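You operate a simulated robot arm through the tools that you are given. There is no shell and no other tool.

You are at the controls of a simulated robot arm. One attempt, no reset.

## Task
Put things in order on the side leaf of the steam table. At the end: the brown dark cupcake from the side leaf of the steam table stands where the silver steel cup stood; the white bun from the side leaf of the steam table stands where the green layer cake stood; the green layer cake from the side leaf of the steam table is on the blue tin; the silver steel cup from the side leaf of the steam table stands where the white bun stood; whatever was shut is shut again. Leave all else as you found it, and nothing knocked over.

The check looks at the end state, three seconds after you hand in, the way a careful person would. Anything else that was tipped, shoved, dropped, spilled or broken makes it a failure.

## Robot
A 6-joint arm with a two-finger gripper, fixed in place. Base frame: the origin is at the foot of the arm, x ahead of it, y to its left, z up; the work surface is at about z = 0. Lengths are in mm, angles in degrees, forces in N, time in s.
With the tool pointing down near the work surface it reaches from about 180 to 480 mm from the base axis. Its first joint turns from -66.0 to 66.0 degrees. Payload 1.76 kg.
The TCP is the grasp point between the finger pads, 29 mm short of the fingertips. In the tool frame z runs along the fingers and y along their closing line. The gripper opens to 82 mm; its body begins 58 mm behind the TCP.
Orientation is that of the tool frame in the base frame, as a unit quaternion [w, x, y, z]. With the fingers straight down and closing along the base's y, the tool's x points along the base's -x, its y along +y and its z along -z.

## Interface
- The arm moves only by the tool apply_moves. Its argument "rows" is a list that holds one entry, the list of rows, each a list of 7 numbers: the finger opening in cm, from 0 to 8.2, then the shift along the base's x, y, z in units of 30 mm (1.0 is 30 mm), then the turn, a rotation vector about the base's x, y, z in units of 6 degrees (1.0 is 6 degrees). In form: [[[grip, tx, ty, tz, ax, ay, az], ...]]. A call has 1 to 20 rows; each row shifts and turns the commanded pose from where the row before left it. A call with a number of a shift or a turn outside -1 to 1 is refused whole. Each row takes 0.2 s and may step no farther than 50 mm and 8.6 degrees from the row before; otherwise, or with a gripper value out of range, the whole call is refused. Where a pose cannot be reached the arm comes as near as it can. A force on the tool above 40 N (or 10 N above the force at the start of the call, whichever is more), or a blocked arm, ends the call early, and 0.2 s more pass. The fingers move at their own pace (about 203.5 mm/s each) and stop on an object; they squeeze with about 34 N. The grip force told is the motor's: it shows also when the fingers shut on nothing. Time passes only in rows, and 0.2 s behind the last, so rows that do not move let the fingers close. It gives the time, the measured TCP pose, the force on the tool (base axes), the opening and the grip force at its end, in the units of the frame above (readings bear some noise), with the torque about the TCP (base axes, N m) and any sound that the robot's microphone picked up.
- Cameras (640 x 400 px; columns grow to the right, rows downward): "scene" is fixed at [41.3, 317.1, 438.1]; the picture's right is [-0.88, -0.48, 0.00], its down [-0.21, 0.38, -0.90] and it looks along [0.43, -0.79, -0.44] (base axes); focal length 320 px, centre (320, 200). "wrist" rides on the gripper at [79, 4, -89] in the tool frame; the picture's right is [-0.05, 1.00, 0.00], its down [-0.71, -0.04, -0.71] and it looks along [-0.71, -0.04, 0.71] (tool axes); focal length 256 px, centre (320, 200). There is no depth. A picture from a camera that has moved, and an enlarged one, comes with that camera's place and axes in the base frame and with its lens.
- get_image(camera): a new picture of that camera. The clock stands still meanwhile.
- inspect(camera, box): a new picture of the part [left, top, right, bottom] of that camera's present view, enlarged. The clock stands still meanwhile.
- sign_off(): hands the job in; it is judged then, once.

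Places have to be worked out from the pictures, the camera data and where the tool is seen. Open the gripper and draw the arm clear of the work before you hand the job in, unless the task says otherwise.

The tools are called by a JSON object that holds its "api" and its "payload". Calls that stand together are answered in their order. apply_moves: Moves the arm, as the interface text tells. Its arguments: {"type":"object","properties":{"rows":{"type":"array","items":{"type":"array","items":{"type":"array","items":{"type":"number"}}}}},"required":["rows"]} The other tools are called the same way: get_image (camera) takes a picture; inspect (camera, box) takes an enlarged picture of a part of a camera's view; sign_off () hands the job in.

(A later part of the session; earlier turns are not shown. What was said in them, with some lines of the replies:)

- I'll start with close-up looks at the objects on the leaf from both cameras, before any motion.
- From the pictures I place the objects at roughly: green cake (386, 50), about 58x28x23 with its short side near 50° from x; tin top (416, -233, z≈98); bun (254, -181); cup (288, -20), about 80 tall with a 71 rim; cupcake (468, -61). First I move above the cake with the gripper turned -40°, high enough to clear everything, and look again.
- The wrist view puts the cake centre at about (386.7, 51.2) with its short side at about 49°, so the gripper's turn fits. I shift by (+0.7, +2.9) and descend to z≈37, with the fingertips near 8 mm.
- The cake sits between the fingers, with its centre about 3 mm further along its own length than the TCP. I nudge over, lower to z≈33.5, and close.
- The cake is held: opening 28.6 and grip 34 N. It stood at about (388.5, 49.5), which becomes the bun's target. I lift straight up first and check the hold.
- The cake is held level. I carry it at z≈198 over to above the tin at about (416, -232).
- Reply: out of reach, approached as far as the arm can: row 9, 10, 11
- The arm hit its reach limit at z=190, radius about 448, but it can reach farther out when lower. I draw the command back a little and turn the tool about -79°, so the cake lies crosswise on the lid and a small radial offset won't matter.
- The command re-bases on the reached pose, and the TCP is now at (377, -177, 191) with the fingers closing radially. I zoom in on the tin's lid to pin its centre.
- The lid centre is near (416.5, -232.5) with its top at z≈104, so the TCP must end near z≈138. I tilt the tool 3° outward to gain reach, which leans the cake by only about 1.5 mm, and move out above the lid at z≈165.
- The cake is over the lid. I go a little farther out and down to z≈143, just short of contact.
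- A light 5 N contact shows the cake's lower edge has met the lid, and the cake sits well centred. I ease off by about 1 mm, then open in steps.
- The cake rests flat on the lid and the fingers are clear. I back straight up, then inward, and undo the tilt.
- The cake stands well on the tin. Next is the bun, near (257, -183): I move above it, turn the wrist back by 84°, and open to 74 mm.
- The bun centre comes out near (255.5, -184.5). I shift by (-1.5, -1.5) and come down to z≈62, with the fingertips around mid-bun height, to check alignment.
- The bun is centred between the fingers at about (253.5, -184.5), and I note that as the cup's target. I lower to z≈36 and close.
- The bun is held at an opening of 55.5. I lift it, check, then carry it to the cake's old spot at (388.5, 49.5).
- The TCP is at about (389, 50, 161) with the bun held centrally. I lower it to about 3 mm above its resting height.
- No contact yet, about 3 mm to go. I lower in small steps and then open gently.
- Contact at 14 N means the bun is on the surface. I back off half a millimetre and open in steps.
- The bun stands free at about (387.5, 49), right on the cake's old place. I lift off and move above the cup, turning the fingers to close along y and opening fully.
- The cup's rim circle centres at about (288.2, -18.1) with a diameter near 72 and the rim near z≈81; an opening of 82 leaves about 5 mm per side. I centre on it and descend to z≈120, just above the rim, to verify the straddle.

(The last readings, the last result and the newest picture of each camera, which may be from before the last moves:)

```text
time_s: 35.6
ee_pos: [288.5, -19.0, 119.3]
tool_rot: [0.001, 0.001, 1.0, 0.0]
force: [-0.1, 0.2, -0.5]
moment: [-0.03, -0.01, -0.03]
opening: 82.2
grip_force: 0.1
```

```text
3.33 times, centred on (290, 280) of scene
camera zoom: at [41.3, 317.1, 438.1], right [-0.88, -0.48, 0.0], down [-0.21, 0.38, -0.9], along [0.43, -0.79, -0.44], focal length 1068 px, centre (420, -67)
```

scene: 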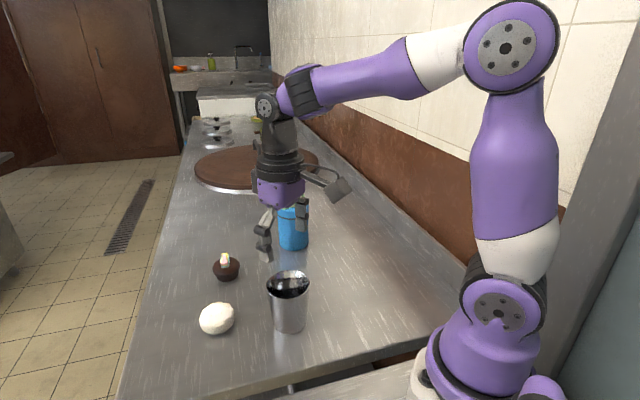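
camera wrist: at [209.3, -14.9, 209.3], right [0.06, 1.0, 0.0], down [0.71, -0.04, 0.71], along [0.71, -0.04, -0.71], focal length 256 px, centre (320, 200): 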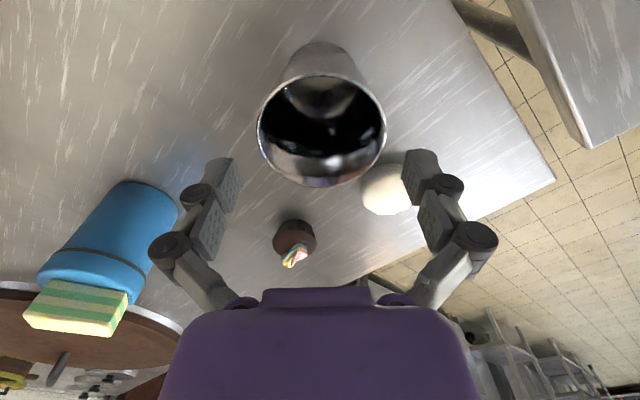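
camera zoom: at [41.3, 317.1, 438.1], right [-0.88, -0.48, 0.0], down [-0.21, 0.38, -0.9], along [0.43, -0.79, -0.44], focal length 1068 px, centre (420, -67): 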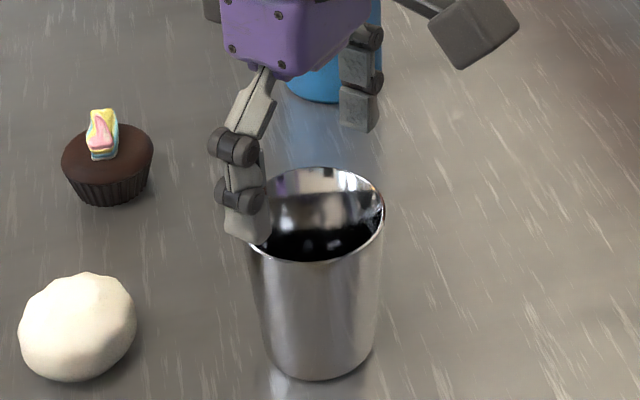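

The rim lies centred between the fingertips to within 1 mm. I descend to z≈98, with the tips just below the rim, and check that nothing touches.

{"api": "apply_moves", "payload": {"rows": [[[8.2, 0.01, 0.022, -0.2, 0, 0, 0], [8.2, 0, 0, -0.25, 0, 0, 0], [8.2, 0, 0, -0.25, 0, 0, 0], [8.2, 0, 0, 0, 0, 0, 0]]]}}

{"api": "get_image", "payload": {"camera": "wrist"}}

{"api": "inspect", "payload": {"camera": "scene", "box": [230, 220, 350, 340]}}

```text
time_s: 36.6
ee_pos: [287.6, -17.7, 97.8]
tool_rot: [0.0, 0.001, 1.0, 0.0]
force: [-0.1, -1.0, -0.1]
moment: [0.0, -0.03, -0.03]
opening: 81.7
grip_force: 0.1
```

```text
taken
camera wrist: at [210.0, -13.4, 188.2], right [0.06, 1.0, 0.0], down [0.71, -0.04, 0.71], along [0.71, -0.04, -0.71], focal length 256 px, centre (320, 200)
```

wrist: 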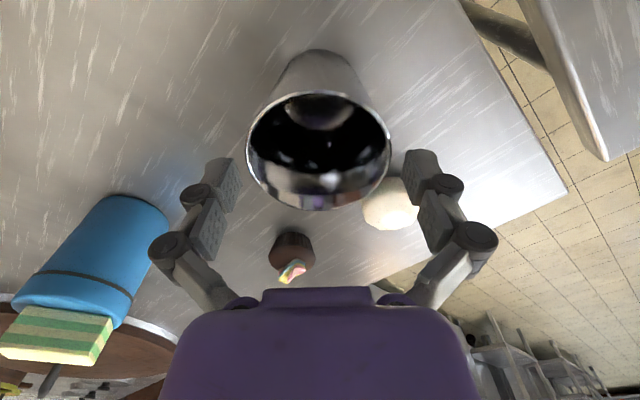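

```text
3.33 times, centred on (290, 280) of scene
camera zoom: at [41.3, 317.1, 438.1], right [-0.88, -0.48, 0.0], down [-0.21, 0.38, -0.9], along [0.43, -0.79, -0.44], focal length 1068 px, centre (420, -67)
```

zoom: 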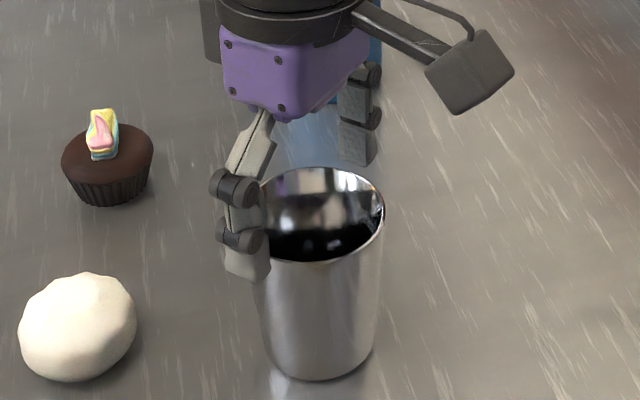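

The rim is centred with fingers on both sides and no contact. I go down to z≈75 and close on the cup.

{"api": "apply_moves", "payload": {"rows": [[[8.2, 0, 0, -0.26, 0, 0, 0], [8.2, 0, 0, -0.26, 0, 0, 0], [8.2, 0, 0, -0.24, 0, 0, 0], [8.2, 0, 0, 0, 0, 0, 0], [7.8, 0, 0, 0, 0, 0, 0], [7.4, 0, 0, 0, 0, 0, 0], [7.0, 0, 0, 0, 0, 0, 0], [6.4, 0, 0, 0, 0, 0, 0], [6.0, 0, 0, 0, 0, 0, 0], [6.0, 0, 0, 0, 0, 0, 0]]]}}

{"api": "get_image", "payload": {"camera": "wrist"}}

{"api": "inspect", "payload": {"camera": "scene", "box": [230, 220, 350, 340]}}

```text
time_s: 38.8
ee_pos: [289.5, -16.4, 77.0]
tool_rot: [0.001, 0.001, 1.0, 0.001]
force: [-2.2, 1.7, 17.2]
moment: [0.06, 0.25, -0.04]
opening: 69.7
grip_force: 34.2
```

```text
taken
camera wrist: at [210.3, -13.3, 165.7], right [0.06, 1.0, 0.0], down [0.7, -0.04, 0.71], along [0.71, -0.04, -0.71], focal length 256 px, centre (320, 200)
```

wrist: 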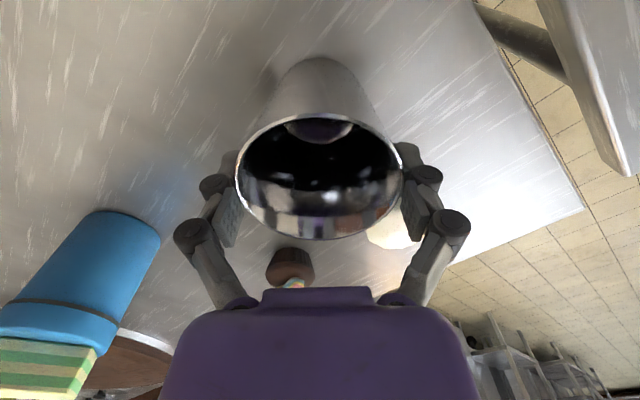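

```text
3.33 times, centred on (290, 280) of scene
camera zoom: at [41.2, 317.1, 438.1], right [-0.88, -0.48, 0.0], down [-0.21, 0.38, -0.9], along [0.43, -0.79, -0.44], focal length 1068 px, centre (420, -67)
```

zoom: 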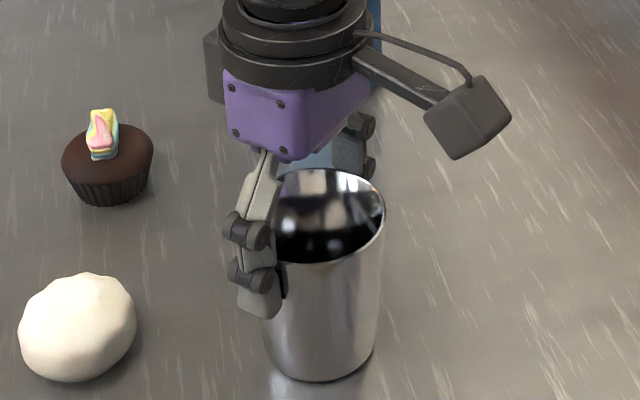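

The cup is gripped at 69.7 mm. I lift it 15 mm and check that it hangs straight.

{"api": "apply_moves", "payload": {"rows": [[[6.0, 0, 0, 0.1, 0, 0, 0], [6.0, 0, 0, 0.2, 0, 0, 0], [6.0, 0, 0, 0.2, 0, 0, 0], [6.0, 0, 0, 0, 0, 0, 0]]]}}

{"api": "get_image", "payload": {"camera": "wrist"}}

{"api": "inspect", "payload": {"camera": "scene", "box": [230, 220, 350, 340]}}

```text
time_s: 39.8
ee_pos: [288.9, -17.0, 89.6]
tool_rot: [0.0, 0.001, 1.0, 0.0]
force: [-0.3, 0.5, -1.3]
moment: [-0.02, -0.01, 0.01]
opening: 69.3
grip_force: 34.2
```

```text
taken
camera wrist: at [210.3, -13.4, 180.3], right [0.06, 1.0, 0.0], down [0.71, -0.04, 0.71], along [0.71, -0.04, -0.71], focal length 256 px, centre (320, 200)
```

wrist: 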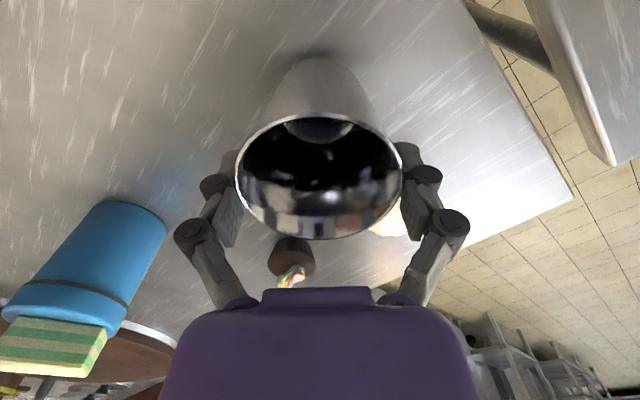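

```text
3.33 times, centred on (290, 280) of scene
camera zoom: at [41.3, 317.1, 438.1], right [-0.88, -0.48, 0.0], down [-0.21, 0.38, -0.9], along [0.43, -0.79, -0.44], focal length 1068 px, centre (420, -67)
```

zoom: 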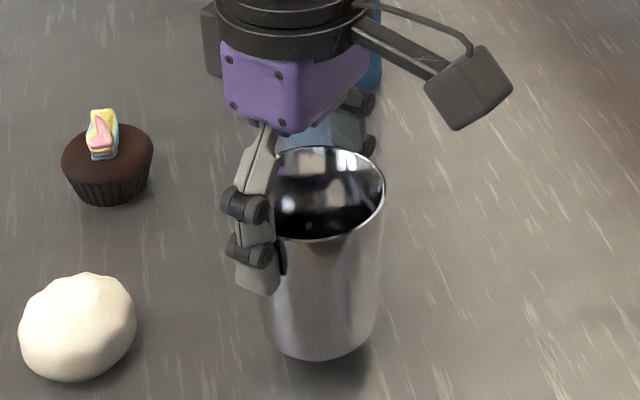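

The cup hangs straight, with its centre about 1 mm behind the TCP; it stood at about (288.3, -17.8). I lift it higher, carry it to the bun's old place with TCP target (255, -184), and lower it to just above the surface.

{"api": "apply_moves", "payload": {"rows": [[[6.0, 0, 0, 0.6, 0, 0, 0], [6.0, 0, 0, 0.7, 0, 0, 0], [6.0, 0, 0, 0.5, 0, 0, 0], [6.0, -0.08, -0.4, 0.2, 0, 0, 0], [6.0, -0.16, -0.8, 0, 0, 0, 0], [6.0, -0.16, -0.8, 0, 0, 0, 0], [6.0, -0.16, -0.8, 0, 0, 0, 0], [6.0, -0.16, -0.8, 0, 0, 0, 0], [6.0, -0.16, -0.8, 0, 0, 0, 0], [6.0, -0.16, -0.75, 0, 0, 0, 0], [6.0, -0.097, -0.403, 0, 0, 0, 0], [6.0, 0, 0, 0, 0, 0, 0]]]}}

{"api": "get_image", "payload": {"camera": "wrist"}}

{"api": "get_image", "payload": {"camera": "scene"}}

```text
time_s: 42.4
ee_pos: [253.2, -184.0, 151.8]
tool_rot: [0.0, 0.002, 1.0, 0.0]
force: [-0.2, 0.1, -1.1]
moment: [0.0, 0.02, -0.01]
opening: 69.2
grip_force: 33.6
```

```text
taken
camera wrist: at [175.9, -180.0, 241.1], right [0.06, 1.0, 0.0], down [0.71, -0.04, 0.71], along [0.71, -0.04, -0.71], focal length 256 px, centre (320, 200)
```

wrist: 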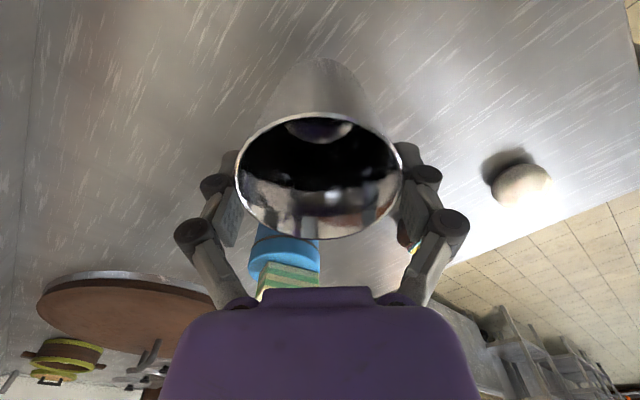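

```text
taken
```

scene: 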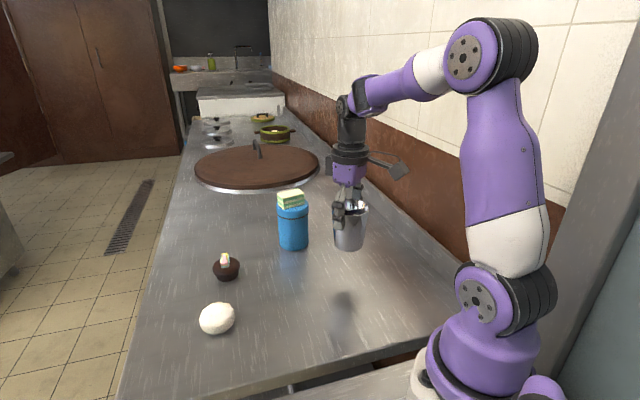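

The TCP is at (254.9, -184, 152) over the bun's old place. I lower to about 2 mm above the surface.

{"api": "apply_moves", "payload": {"rows": [[[6.0, 0, 0, -0.6, 0, 0, 0], [6.0, 0, 0, -0.8, 0, 0, 0], [6.0, 0, 0, -0.6, 0, 0, 0], [6.0, 0, 0, -0.35, 0, 0, 0], [6.0, 0, 0, 0, 0, 0, 0]]]}}

{"api": "inspect", "payload": {"camera": "scene", "box": [280, 180, 420, 300]}}

```text
time_s: 43.6
ee_pos: [255.0, -184.0, 81.0]
tool_rot: [0.0, 0.001, 1.0, -0.001]
force: [-0.5, -0.9, -0.2]
moment: [-0.02, -0.01, -0.01]
opening: 68.8
grip_force: 34.4
```

```text
3.33 times, centred on (350, 240) of scene
camera zoom: at [41.3, 317.1, 438.1], right [-0.88, -0.48, 0.0], down [-0.21, 0.38, -0.9], along [0.43, -0.79, -0.44], focal length 1068 px, centre (220, 67)
```

zoom: 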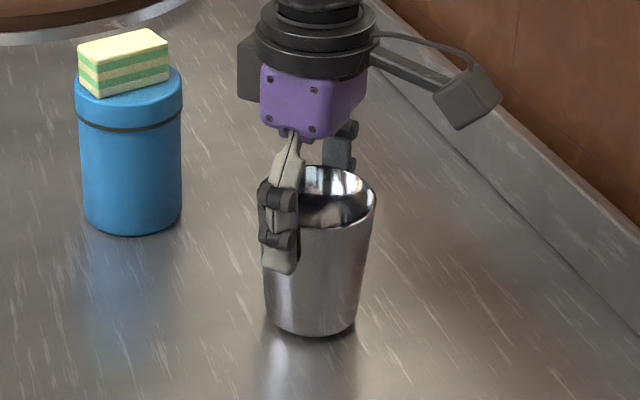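

Just above the surface now, so I lower in small steps to find contact.

{"api": "apply_moves", "payload": {"rows": [[[6.0, 0, 0, -0.05, 0, 0, 0], [6.0, 0, 0, -0.04, 0, 0, 0], [6.0, 0, 0, 0, 0, 0, 0]]]}}

```text
time_s: 44.4
ee_pos: [254.1, -184.0, 77.4]
tool_rot: [0.0, 0.001, 1.0, 0.0]
force: [-0.1, 0.9, -0.8]
moment: [-0.02, -0.04, 0.04]
opening: 69.1
grip_force: 34.3
```

{"api": "apply_moves", "payload": {"rows": [[[6.0, 0, 0, -0.03, 0, 0, 0], [6.0, 0, 0, -0.03, 0, 0, 0], [6.0, 0, 0, 0, 0, 0, 0]]]}}

{"api": "inspect", "payload": {"camera": "scene", "box": [310, 220, 390, 290]}}

```text
time_s: 45.2
ee_pos: [254.1, -183.5, 77.1]
tool_rot: [0.0, 0.001, 1.0, -0.001]
force: [-5.0, 2.6, 23.7]
moment: [0.18, 0.43, 0.0]
opening: 69.1
grip_force: 33.6
```

```text
5.71 times, centred on (350, 255) of scene
camera zoom: at [41.2, 317.2, 438.1], right [-0.88, -0.48, 0.0], down [-0.21, 0.38, -0.9], along [0.43, -0.79, -0.44], focal length 1830 px, centre (149, -114)
```

zoom: 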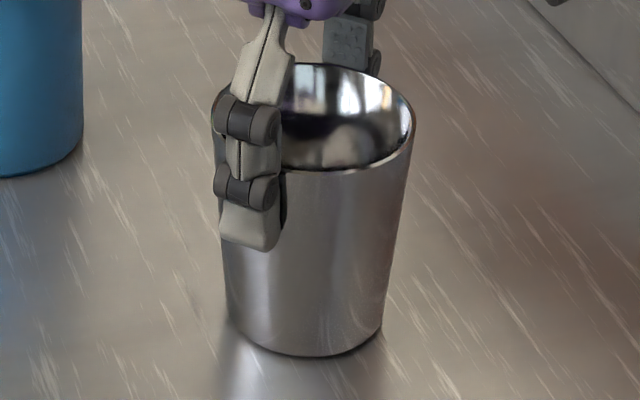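

The cup stands on the surface, pressed at 24 N. I relieve it by about 1 mm and open in steps.

{"api": "apply_moves", "payload": {"rows": [[[6.0, 0, 0, 0.03, 0, 0, 0], [6.0, 0, 0, 0, 0, 0, 0], [6.8, 0, 0, 0, 0, 0, 0], [7.2, 0, 0, 0, 0, 0, 0], [7.6, 0, 0, 0, 0, 0, 0], [8.2, 0, 0, 0, 0, 0, 0], [8.2, 0, 0, 0, 0, 0, 0]]]}}

{"api": "get_image", "payload": {"camera": "wrist"}}

{"api": "inspect", "payload": {"camera": "scene", "box": [290, 200, 410, 300]}}

```text
time_s: 46.8
ee_pos: [255.8, -183.8, 76.0]
tool_rot: [-0.001, 0.002, 1.0, 0.0]
force: [0.0, -0.7, 0.8]
moment: [-0.01, 0.01, 0.0]
opening: 81.6
grip_force: 0.0
```

```text
taken
camera wrist: at [176.0, -180.2, 166.2], right [0.06, 1.0, 0.0], down [0.71, -0.04, 0.71], along [0.71, -0.04, -0.71], focal length 256 px, centre (320, 200)
```

wrist: 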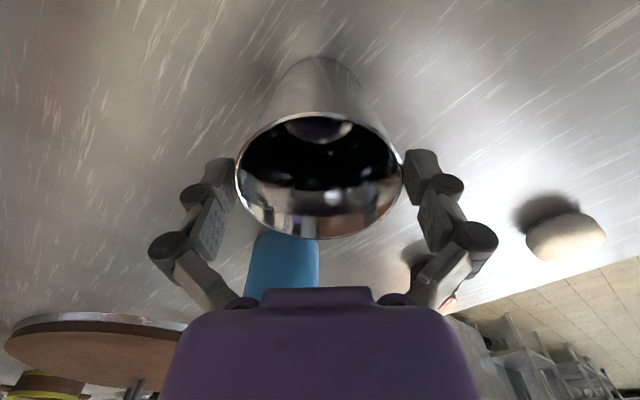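

```text
4.00 times, centred on (350, 250) of scene
camera zoom: at [41.3, 317.1, 438.1], right [-0.88, -0.48, 0.0], down [-0.21, 0.38, -0.9], along [0.43, -0.79, -0.44], focal length 1281 px, centre (200, 0)
```

zoom: 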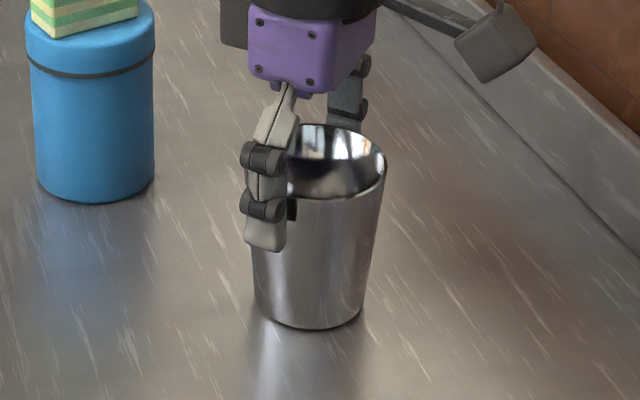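

The cup stands upright at the bun's old place with clear gaps to the fingers. I lift straight up, then go to a viewing spot short of the cupcake, turning the tool to about -7.4° to line up with its direction.

{"api": "apply_moves", "payload": {"rows": [[[8.2, 0, 0, 0.2, 0, 0, 0], [8.2, 0, 0, 0.3, 0, 0, 0], [8.2, 0, 0, 0.4, 0, 0, 0], [8.2, 0, 0, 0.6, 0, 0, 0], [8.2, 0, 0, 0.8, 0, 0, 0], [8.2, 0, 0, 0.3, 0, 0, 0], [8.2, 0.4, 0.35, 0, 0, 0, 0], [8.2, 0.7, 0.62, 0, 0, 0, -0.4], [8.2, 0.7, 0.62, 0, 0, 0, -0.4], [8.2, 0.7, 0.62, 0, 0, 0, -0.43], [8.2, 0.7, 0.62, 0, 0, 0, 0], [8.2, 0.7, 0.62, 0, 0, 0, 0], [8.2, 0.7, 0.62, 0, 0, 0, 0], [8.2, 0.23, 0.2, 0, 0, 0, 0], [7.2, 0, 0, 0, 0, 0, 0]]]}}

{"api": "get_image", "payload": {"camera": "wrist"}}

{"api": "get_image", "payload": {"camera": "scene"}}

```text
time_s: 50.0
ee_pos: [400.3, -55.7, 154.1]
tool_rot: [0.0, 0.065, 0.998, 0.0]
force: [-1.2, 0.6, 0.0]
moment: [0.03, 0.0, 0.0]
opening: 72.2
grip_force: 0.0
```

```text
taken
camera wrist: at [321.8, -42.2, 243.6], right [0.18, 0.98, 0.0], down [0.69, -0.13, 0.71], along [0.7, -0.13, -0.71], focal length 256 px, centre (320, 200)
```

wrist: 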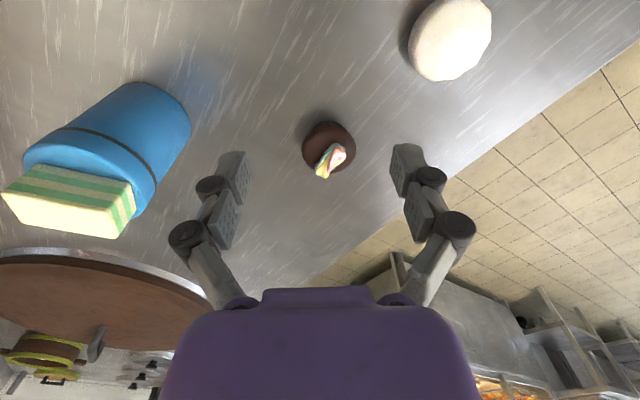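

```text
taken
```

scene: 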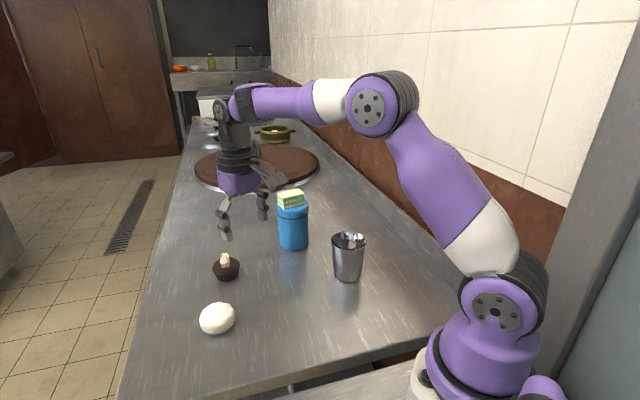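

{"api": "inspect", "payload": {"camera": "wrist", "box": [272, 95, 382, 205]}}

{"api": "inspect", "payload": {"camera": "scene", "box": [195, 235, 265, 295]}}

```text
3.64 times, centred on (327, 150) of wrist
camera zoom: at [321.8, -42.2, 243.6], right [0.18, 0.98, 0.0], down [0.69, -0.13, 0.71], along [0.7, -0.13, -0.71], focal length 931 px, centre (294, 382)
```

zoom: 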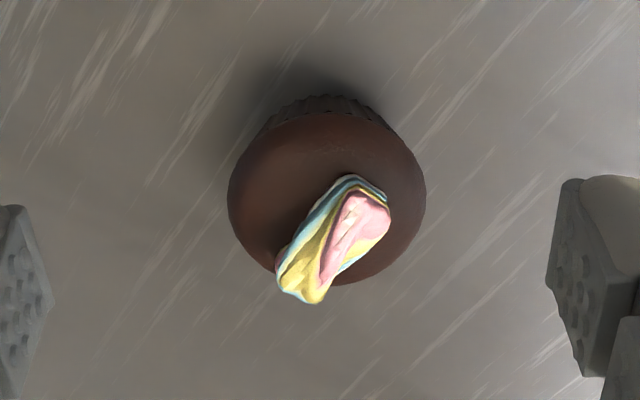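

```text
6.67 times, centred on (230, 265) of scene
camera zoom: at [41.3, 317.1, 438.1], right [-0.88, -0.48, 0.0], down [-0.21, 0.38, -0.9], along [0.43, -0.79, -0.44], focal length 2136 px, centre (920, -233)
```

zoom: 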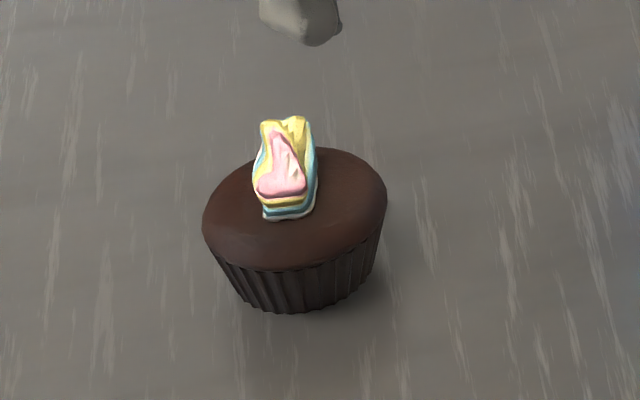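

The cupcake's widest edge centres at about (468.3, -60.7), z≈25, diameter about 56, which is within reach when low. I move out above it to z≈100 and check alignment.

{"api": "apply_moves", "payload": {"rows": [[[7.2, 0.4, -0.03, -0.5, 0, 0, 0], [7.2, 0.6, -0.04, -0.5, 0, 0, 0], [7.2, 0.6, -0.04, -0.5, 0, 0, 0], [7.2, 0.6, -0.03, -0.3, 0, 0, 0], [7.2, 0, 0, 0, 0, 0, 0]]]}}

{"api": "get_image", "payload": {"camera": "wrist"}}

{"api": "inspect", "payload": {"camera": "scene", "box": [170, 200, 290, 300]}}

```text
time_s: 51.2
ee_pos: [464.5, -60.5, 101.0]
tool_rot: [0.0, 0.066, 0.998, -0.001]
force: [-0.1, 0.3, 0.0]
moment: [0.0, -0.02, 0.0]
opening: 72.1
grip_force: 0.0
```

```text
taken
camera wrist: at [387.5, -45.6, 189.7], right [0.18, 0.98, 0.0], down [0.7, -0.13, 0.71], along [0.7, -0.13, -0.71], focal length 256 px, centre (320, 200)
```

wrist: 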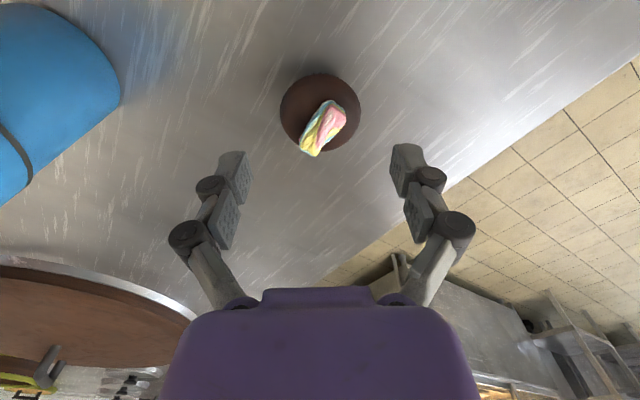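

```text
4.00 times, centred on (230, 250) of scene
camera zoom: at [41.3, 317.1, 438.1], right [-0.88, -0.48, 0.0], down [-0.21, 0.38, -0.9], along [0.43, -0.79, -0.44], focal length 1281 px, centre (680, 0)
```

zoom: 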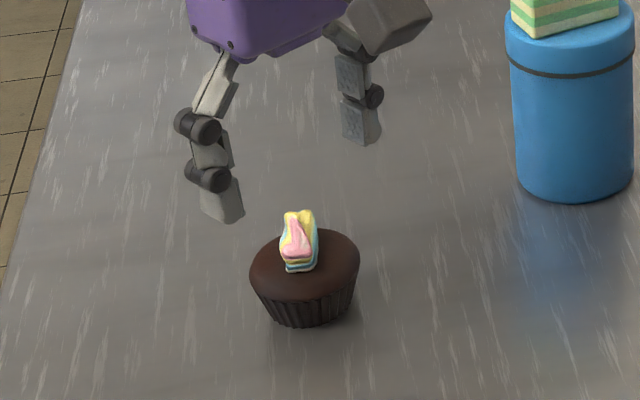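

The cupcake is laterally centred and about 2 mm farther out than the TCP. I descend with a small outward shift to z≈60 and look again.

{"api": "apply_moves", "payload": {"rows": [[[7.2, 0.03, -0.005, -0.4, 0, 0, 0], [7.2, 0.03, -0.005, -0.5, 0, 0, 0], [7.2, 0, 0, -0.45, 0, 0, 0], [7.2, 0, 0, 0, 0, 0, 0]]]}}

{"api": "get_image", "payload": {"camera": "wrist"}}

{"api": "inspect", "payload": {"camera": "scene", "box": [170, 200, 290, 300]}}

```text
time_s: 52.2
ee_pos: [465.7, -59.9, 60.6]
tool_rot: [0.0, 0.066, 0.998, 0.0]
force: [-0.3, -0.7, 0.9]
moment: [-0.01, 0.02, -0.04]
opening: 72.3
grip_force: 0.1
```

```text
taken
camera wrist: at [389.7, -45.7, 149.5], right [0.18, 0.98, 0.0], down [0.69, -0.13, 0.71], along [0.7, -0.13, -0.71], focal length 256 px, centre (320, 200)
```

wrist: 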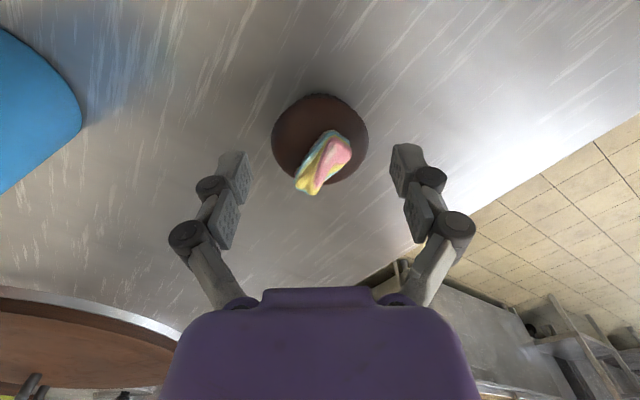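

```text
4.00 times, centred on (230, 250) of scene
camera zoom: at [41.3, 317.1, 438.1], right [-0.88, -0.48, 0.0], down [-0.21, 0.38, -0.9], along [0.43, -0.79, -0.44], focal length 1281 px, centre (680, 0)
```

zoom: 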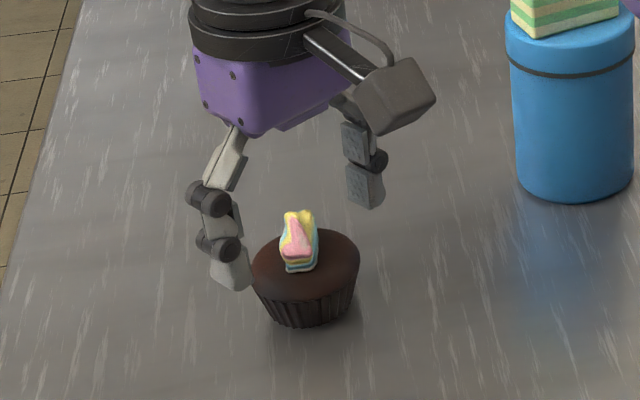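

Centred laterally at column 320 and within 2 mm fore and aft. I lower to z≈37 and close gently on the widest edge.

{"api": "apply_moves", "payload": {"rows": [[[7.2, 0, 0, -0.4, 0, 0, 0], [7.2, 0, 0, -0.38, 0, 0, 0], [7.2, 0, 0, 0, 0, 0, 0], [6.4, 0, 0, 0, 0, 0, 0], [5.8, 0, 0, 0, 0, 0, 0], [5.2, 0, 0, 0, 0, 0, 0], [4.4, 0, 0, 0, 0, 0, 0], [4.4, 0, 0, 0, 0, 0, 0]]]}}

{"api": "get_image", "payload": {"camera": "wrist"}}

{"api": "inspect", "payload": {"camera": "scene", "box": [170, 200, 290, 300]}}

```text
time_s: 54.0
ee_pos: [467.6, -59.1, 35.4]
tool_rot: [0.001, 0.066, 0.998, 0.0]
force: [-1.6, 0.7, 6.8]
moment: [-0.01, 0.09, -0.03]
opening: 53.5
grip_force: 34.3
```

```text
taken
camera wrist: at [389.9, -46.0, 126.3], right [0.18, 0.98, 0.0], down [0.69, -0.13, 0.71], along [0.7, -0.13, -0.71], focal length 256 px, centre (320, 200)
```

wrist: 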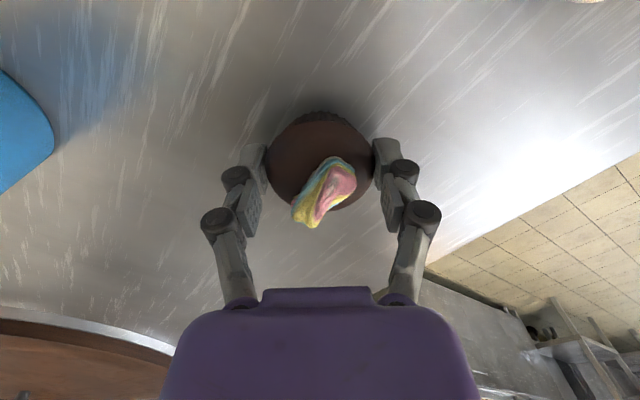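

```text
4.00 times, centred on (230, 250) of scene
camera zoom: at [41.2, 317.1, 438.1], right [-0.88, -0.48, 0.0], down [-0.21, 0.38, -0.9], along [0.43, -0.79, -0.44], focal length 1281 px, centre (680, 0)
```

zoom: 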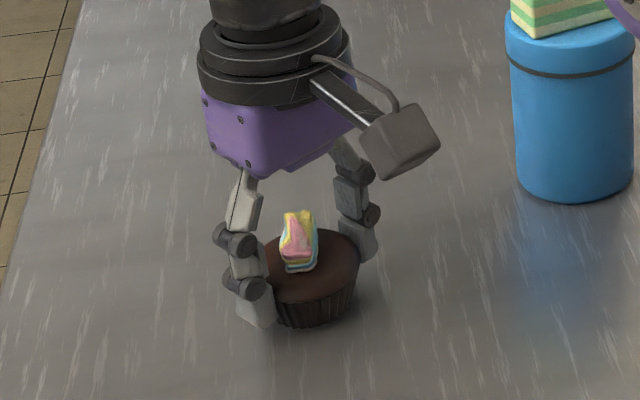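

The cupcake is held at 53.5 mm, its centre about 2.5 mm to the inner side of the TCP. I lift about 45 mm and check the hold.

{"api": "apply_moves", "payload": {"rows": [[[4.4, 0, 0, 0.1, 0, 0, 0], [4.4, 0, 0, 0.3, 0, 0, 0], [4.4, 0, 0, 0.5, 0, 0, 0], [4.4, 0, 0, 0.6, 0, 0, 0], [4.4, 0, 0, 0, 0, 0, 0]]]}}

{"api": "get_image", "payload": {"camera": "wrist"}}

{"api": "inspect", "payload": {"camera": "scene", "box": [170, 180, 290, 300]}}

```text
time_s: 55.2
ee_pos: [467.5, -60.0, 81.6]
tool_rot: [0.0, 0.065, 0.998, 0.0]
force: [0.0, -0.5, -1.3]
moment: [-0.03, 0.01, 0.02]
opening: 53.4
grip_force: 34.3
```

```text
taken
camera wrist: at [390.2, -46.2, 171.2], right [0.18, 0.98, 0.0], down [0.69, -0.13, 0.71], along [0.7, -0.13, -0.71], focal length 256 px, centre (320, 200)
```

wrist: 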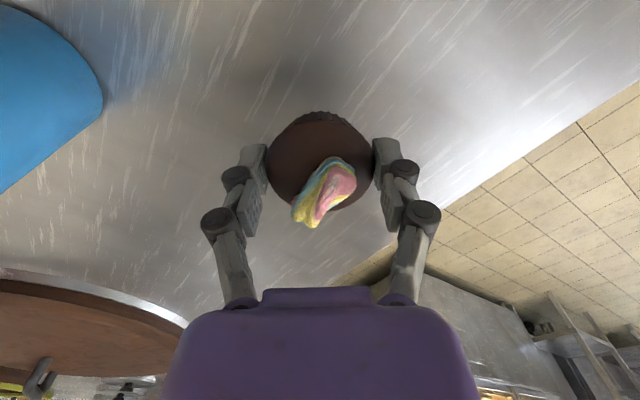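

```text
3.33 times, centred on (230, 240) of scene
camera zoom: at [41.3, 317.1, 438.1], right [-0.88, -0.48, 0.0], down [-0.21, 0.38, -0.9], along [0.43, -0.79, -0.44], focal length 1068 px, centre (620, 67)
```

zoom: 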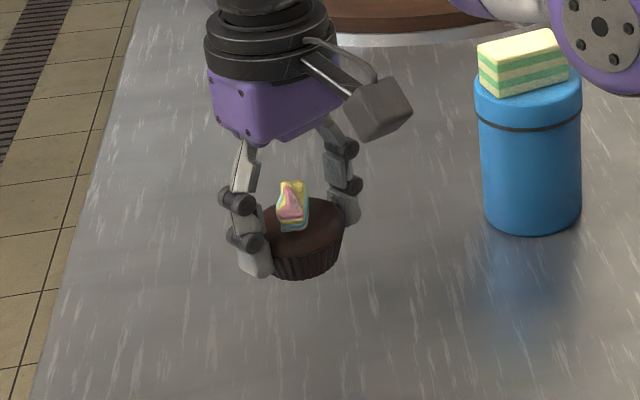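

Held level. I carry it inward and up to the cup's old place, with TCP target (290.8, -18.1).

{"api": "apply_moves", "payload": {"rows": [[[4.4, -0.4, 0.095, 0.4, 0, 0, 0], [4.4, -0.7, 0.167, 0.5, 0, 0, 0], [4.4, -0.8, 0.19, 0.3, 0, 0, 0], [4.4, -0.8, 0.19, 0, 0, 0, 0], [4.4, -0.8, 0.19, 0, 0, 0, 0], [4.4, -0.8, 0.19, 0, 0, 0, 0], [4.4, -0.8, 0.19, 0, 0, 0, 0], [4.4, -0.8, 0.198, 0, 0, 0, 0], [4.4, -0.007, 0, 0, 0, 0, 0], [4.4, 0, 0, 0, 0, 0, 0]]]}}

{"api": "get_image", "payload": {"camera": "wrist"}}

{"api": "get_image", "payload": {"camera": "scene"}}

```text
time_s: 57.4
ee_pos: [290.1, -17.8, 117.3]
tool_rot: [0.0, 0.066, 0.998, 0.0]
force: [-0.3, 0.5, -0.9]
moment: [0.0, 0.03, -0.04]
opening: 53.3
grip_force: 33.7
```

```text
taken
camera wrist: at [212.8, -4.0, 206.9], right [0.18, 0.98, 0.0], down [0.69, -0.13, 0.71], along [0.7, -0.13, -0.71], focal length 256 px, centre (320, 200)
```

wrist: 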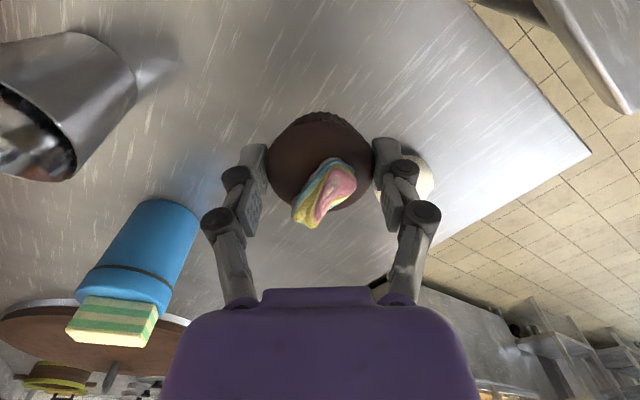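

```text
taken
```

scene: 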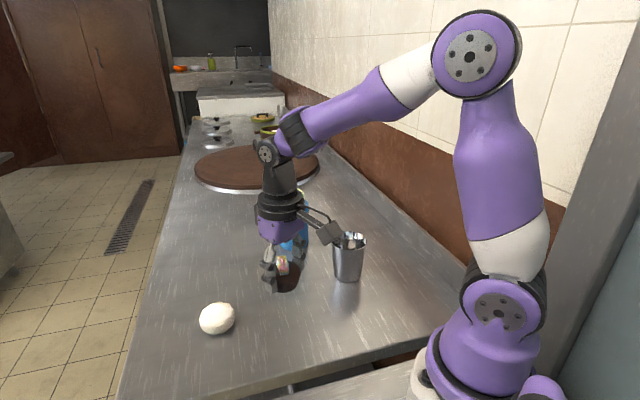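

TCP at (290.6, -18.2, 118), on target. I lower to about 2 mm above resting height.

{"api": "apply_moves", "payload": {"rows": [[[4.4, 0, 0, -0.5, 0, 0, 0], [4.4, 0, 0, -0.8, 0, 0, 0], [4.4, 0, 0, -0.8, 0, 0, 0], [4.4, 0, 0, -0.5, 0, 0, 0], [4.4, 0, 0, 0, 0, 0, 0]]]}}

{"api": "inspect", "payload": {"camera": "scene", "box": [220, 230, 360, 340]}}

```text
time_s: 58.6
ee_pos: [290.5, -16.3, 39.2]
tool_rot: [0.0, 0.065, 0.998, 0.0]
force: [-0.6, 0.9, -0.9]
moment: [-0.03, -0.03, 0.02]
opening: 53.4
grip_force: 33.8
```

```text
3.64 times, centred on (290, 285) of scene
camera zoom: at [41.3, 317.1, 438.1], right [-0.88, -0.48, 0.0], down [-0.21, 0.38, -0.9], along [0.43, -0.79, -0.44], focal length 1165 px, centre (429, -109)
```

zoom: 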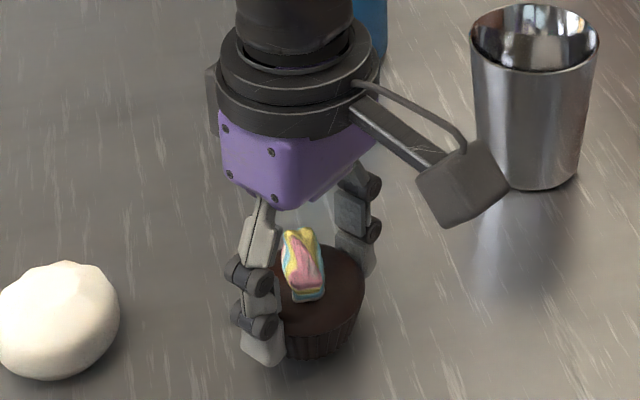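

Just above the surface; I lower in small steps until contact registers.

{"api": "apply_moves", "payload": {"rows": [[[4.4, 0, 0, -0.04, 0, 0, 0], [4.4, 0, 0, -0.03, 0, 0, 0], [4.4, 0, 0, 0, 0, 0, 0]]]}}

```text
time_s: 59.4
ee_pos: [289.0, -17.3, 37.3]
tool_rot: [0.0, 0.065, 0.998, 0.0]
force: [-0.3, -0.3, -1.1]
moment: [0.0, 0.0, -0.03]
opening: 53.4
grip_force: 34.0
```

{"api": "apply_moves", "payload": {"rows": [[[4.4, 0, 0, -0.025, 0, 0, 0], [4.4, 0, 0, 0, 0, 0, 0]]]}}

```text
time_s: 60.0
ee_pos: [290.8, -18.1, 36.7]
tool_rot: [0.0, 0.065, 0.998, 0.0]
force: [-0.6, -0.1, 3.3]
moment: [-0.05, 0.03, -0.01]
opening: 53.5
grip_force: 34.1
```

Light contact at 3 N. I open in steps to release the cupcake.

{"api": "apply_moves", "payload": {"rows": [[[5.1, 0, 0, 0, 0, 0, 0], [5.5, 0, 0, 0, 0, 0, 0], [6.0, 0, 0, 0, 0, 0, 0], [6.8, 0, 0, 0, 0, 0, 0], [7.4, 0, 0, 0, 0, 0, 0], [7.4, 0, 0, 0, 0, 0, 0]]]}}

{"api": "get_image", "payload": {"camera": "wrist"}}

{"api": "inspect", "payload": {"camera": "scene", "box": [220, 230, 360, 340]}}

```text
time_s: 61.4
ee_pos: [290.8, -18.1, 37.2]
tool_rot: [0.0, 0.066, 0.998, 0.0]
force: [0.3, 0.3, -0.2]
moment: [0.01, -0.01, 0.01]
opening: 74.0
grip_force: 0.1
```

```text
taken
camera wrist: at [212.5, -4.0, 126.2], right [0.18, 0.98, 0.0], down [0.69, -0.13, 0.71], along [0.7, -0.13, -0.71], focal length 256 px, centre (320, 200)
```

wrist: 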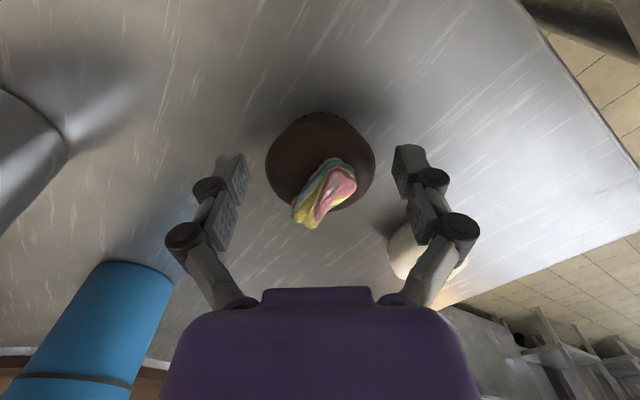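

```text
3.64 times, centred on (290, 285) of scene
camera zoom: at [41.3, 317.1, 438.1], right [-0.88, -0.48, 0.0], down [-0.21, 0.38, -0.9], along [0.43, -0.79, -0.44], focal length 1165 px, centre (429, -109)
```

zoom: 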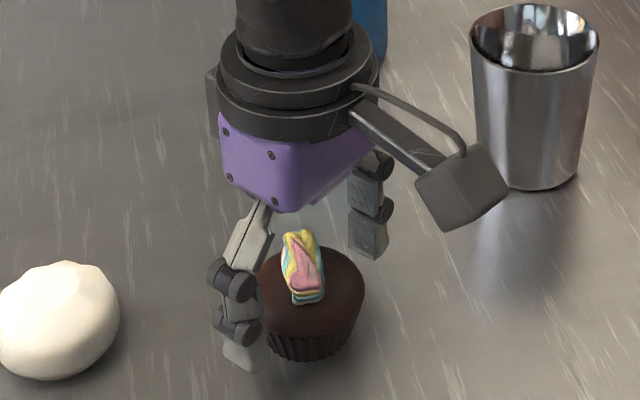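

The cupcake stands upright and free. I raise the arm straight up, well clear, then check the whole scene.

{"api": "apply_moves", "payload": {"rows": [[[7.4, 0, 0, 0.3, 0, 0, 0], [7.4, 0, 0, 0.6, 0, 0, 0], [7.4, 0, 0, 0.9, 0, 0, 0], [7.4, 0, 0, 0.9, 0, 0, 0], [7.4, 0, 0, 0.9, 0, 0, 0], [8.2, 0, 0, 0.9, 0, 0, 0], [8.2, 0, -0.1, 0.9, 0, 0, 0], [8.2, 0, -0.2, 0.9, 0, 0, 0], [8.2, 0, -0.3, 0.9, 0, 0, 0], [8.2, 0, -0.3, 0.9, 0, 0, 0.4], [8.2, 0, -0.1, 0.9, 0, 0, 0.4], [8.2, 0, 0, 0.3, 0, 0, 0.4], [8.2, 0, 0, 0, 0, 0, 0]]]}}

{"api": "get_image", "payload": {"camera": "wrist"}}

{"api": "get_image", "payload": {"camera": "scene"}}

{"api": "inspect", "payload": {"camera": "scene", "box": [180, 180, 400, 350]}}

```text
time_s: 64.2
ee_pos: [290.4, -48.2, 316.0]
tool_rot: [0.0, 0.002, 1.0, 0.0]
force: [-0.4, 1.5, -0.6]
moment: [-0.01, 0.01, -0.02]
opening: 82.0
grip_force: 0.2
```

```text
taken
camera wrist: at [210.8, -44.4, 405.9], right [0.06, 1.0, 0.0], down [0.71, -0.04, 0.71], along [0.71, -0.04, -0.71], focal length 256 px, centre (320, 200)
```

wrist: 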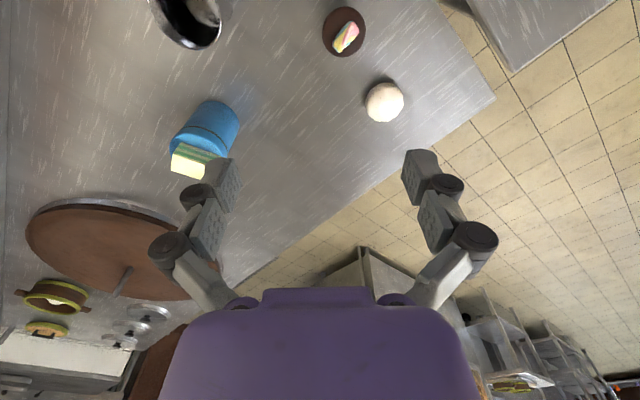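

```text
taken
```

scene: 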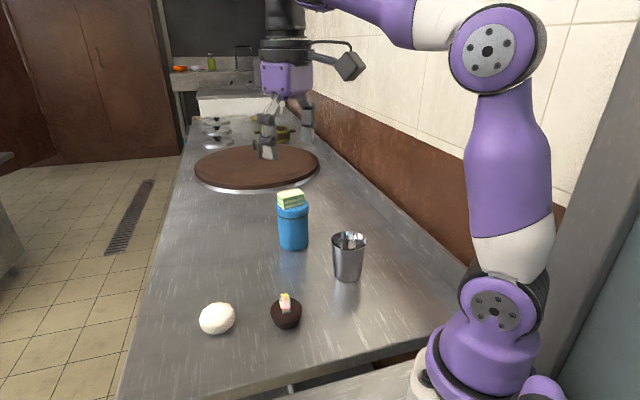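

```text
2.35 times, centred on (290, 265) of scene
camera zoom: at [41.3, 317.1, 438.1], right [-0.88, -0.48, 0.0], down [-0.21, 0.38, -0.9], along [0.43, -0.79, -0.44], focal length 754 px, centre (391, 47)
```

zoom: 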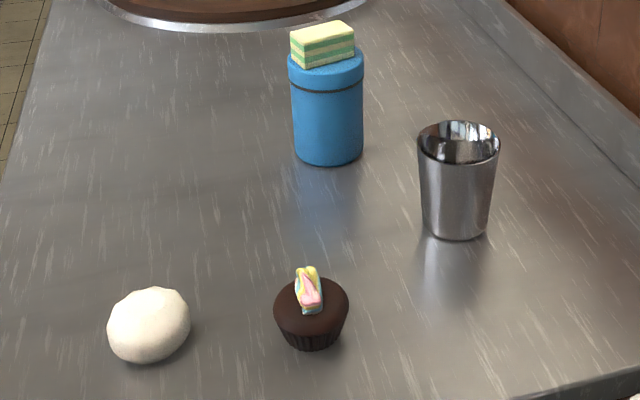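

Everything stands upright at its intended place, and the tin's outline is unchanged. I take one last close look at the cake on the tin and the other items before handing in.

{"api": "inspect", "payload": {"camera": "scene", "box": [260, 175, 380, 290]}}

{"api": "inspect", "payload": {"camera": "wrist", "box": [140, 0, 460, 200]}}

```text
3.48 times, centred on (320, 232) of scene
camera zoom: at [41.3, 317.1, 438.1], right [-0.88, -0.48, 0.0], down [-0.21, 0.38, -0.9], along [0.43, -0.79, -0.44], focal length 1114 px, centre (320, 87)
```

zoom: 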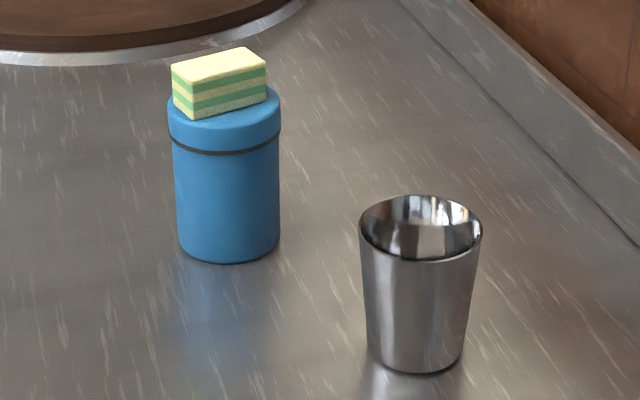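

```text
2.00 times, centred on (300, 100) of wrist
camera zoom: at [210.8, -44.4, 405.9], right [0.06, 1.0, 0.0], down [0.71, -0.04, 0.71], along [0.71, -0.04, -0.71], focal length 512 px, centre (360, 400)
```

zoom: 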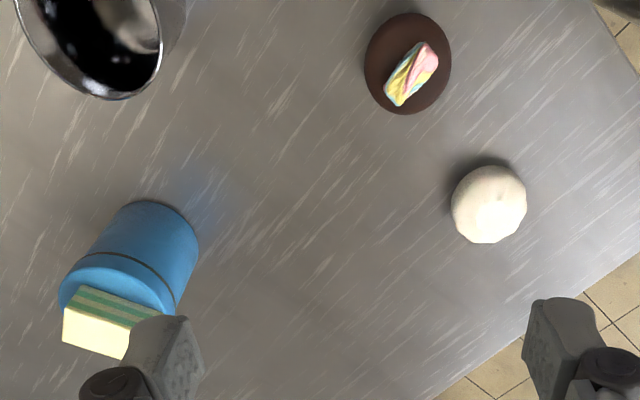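

The cake lies flat on the shut tin, the cup, bun and cupcake stand upright where they belong, and the gripper is open and clear. I hand the job in.

{"api": "sign_off", "payload": {}}

```text
The job is handed in.
```

The job is handed in. In the last pictures all four things stood upright where you asked, and the gripper was open and drawn clear. The check's verdict has not come back.

| Item | Where it is now | How close |
|---|---|---|
| Green layer cake | On the blue tin, about 7 mm toward the arm from the lid's centre | Flat and stable |
| White bun | Where the cake stood | Within about 2 mm |
| Silver steel cup | Where the bun stood | About 4 mm off, the loosest of the placings |
| Brown dark cupcake | Where the cup stood | Within about 3 mm |

Nothing was knocked over. The tin did not move and its lid stayed shut throughout; I opened nothing else. These distances are estimates worked out from the camera pictures.
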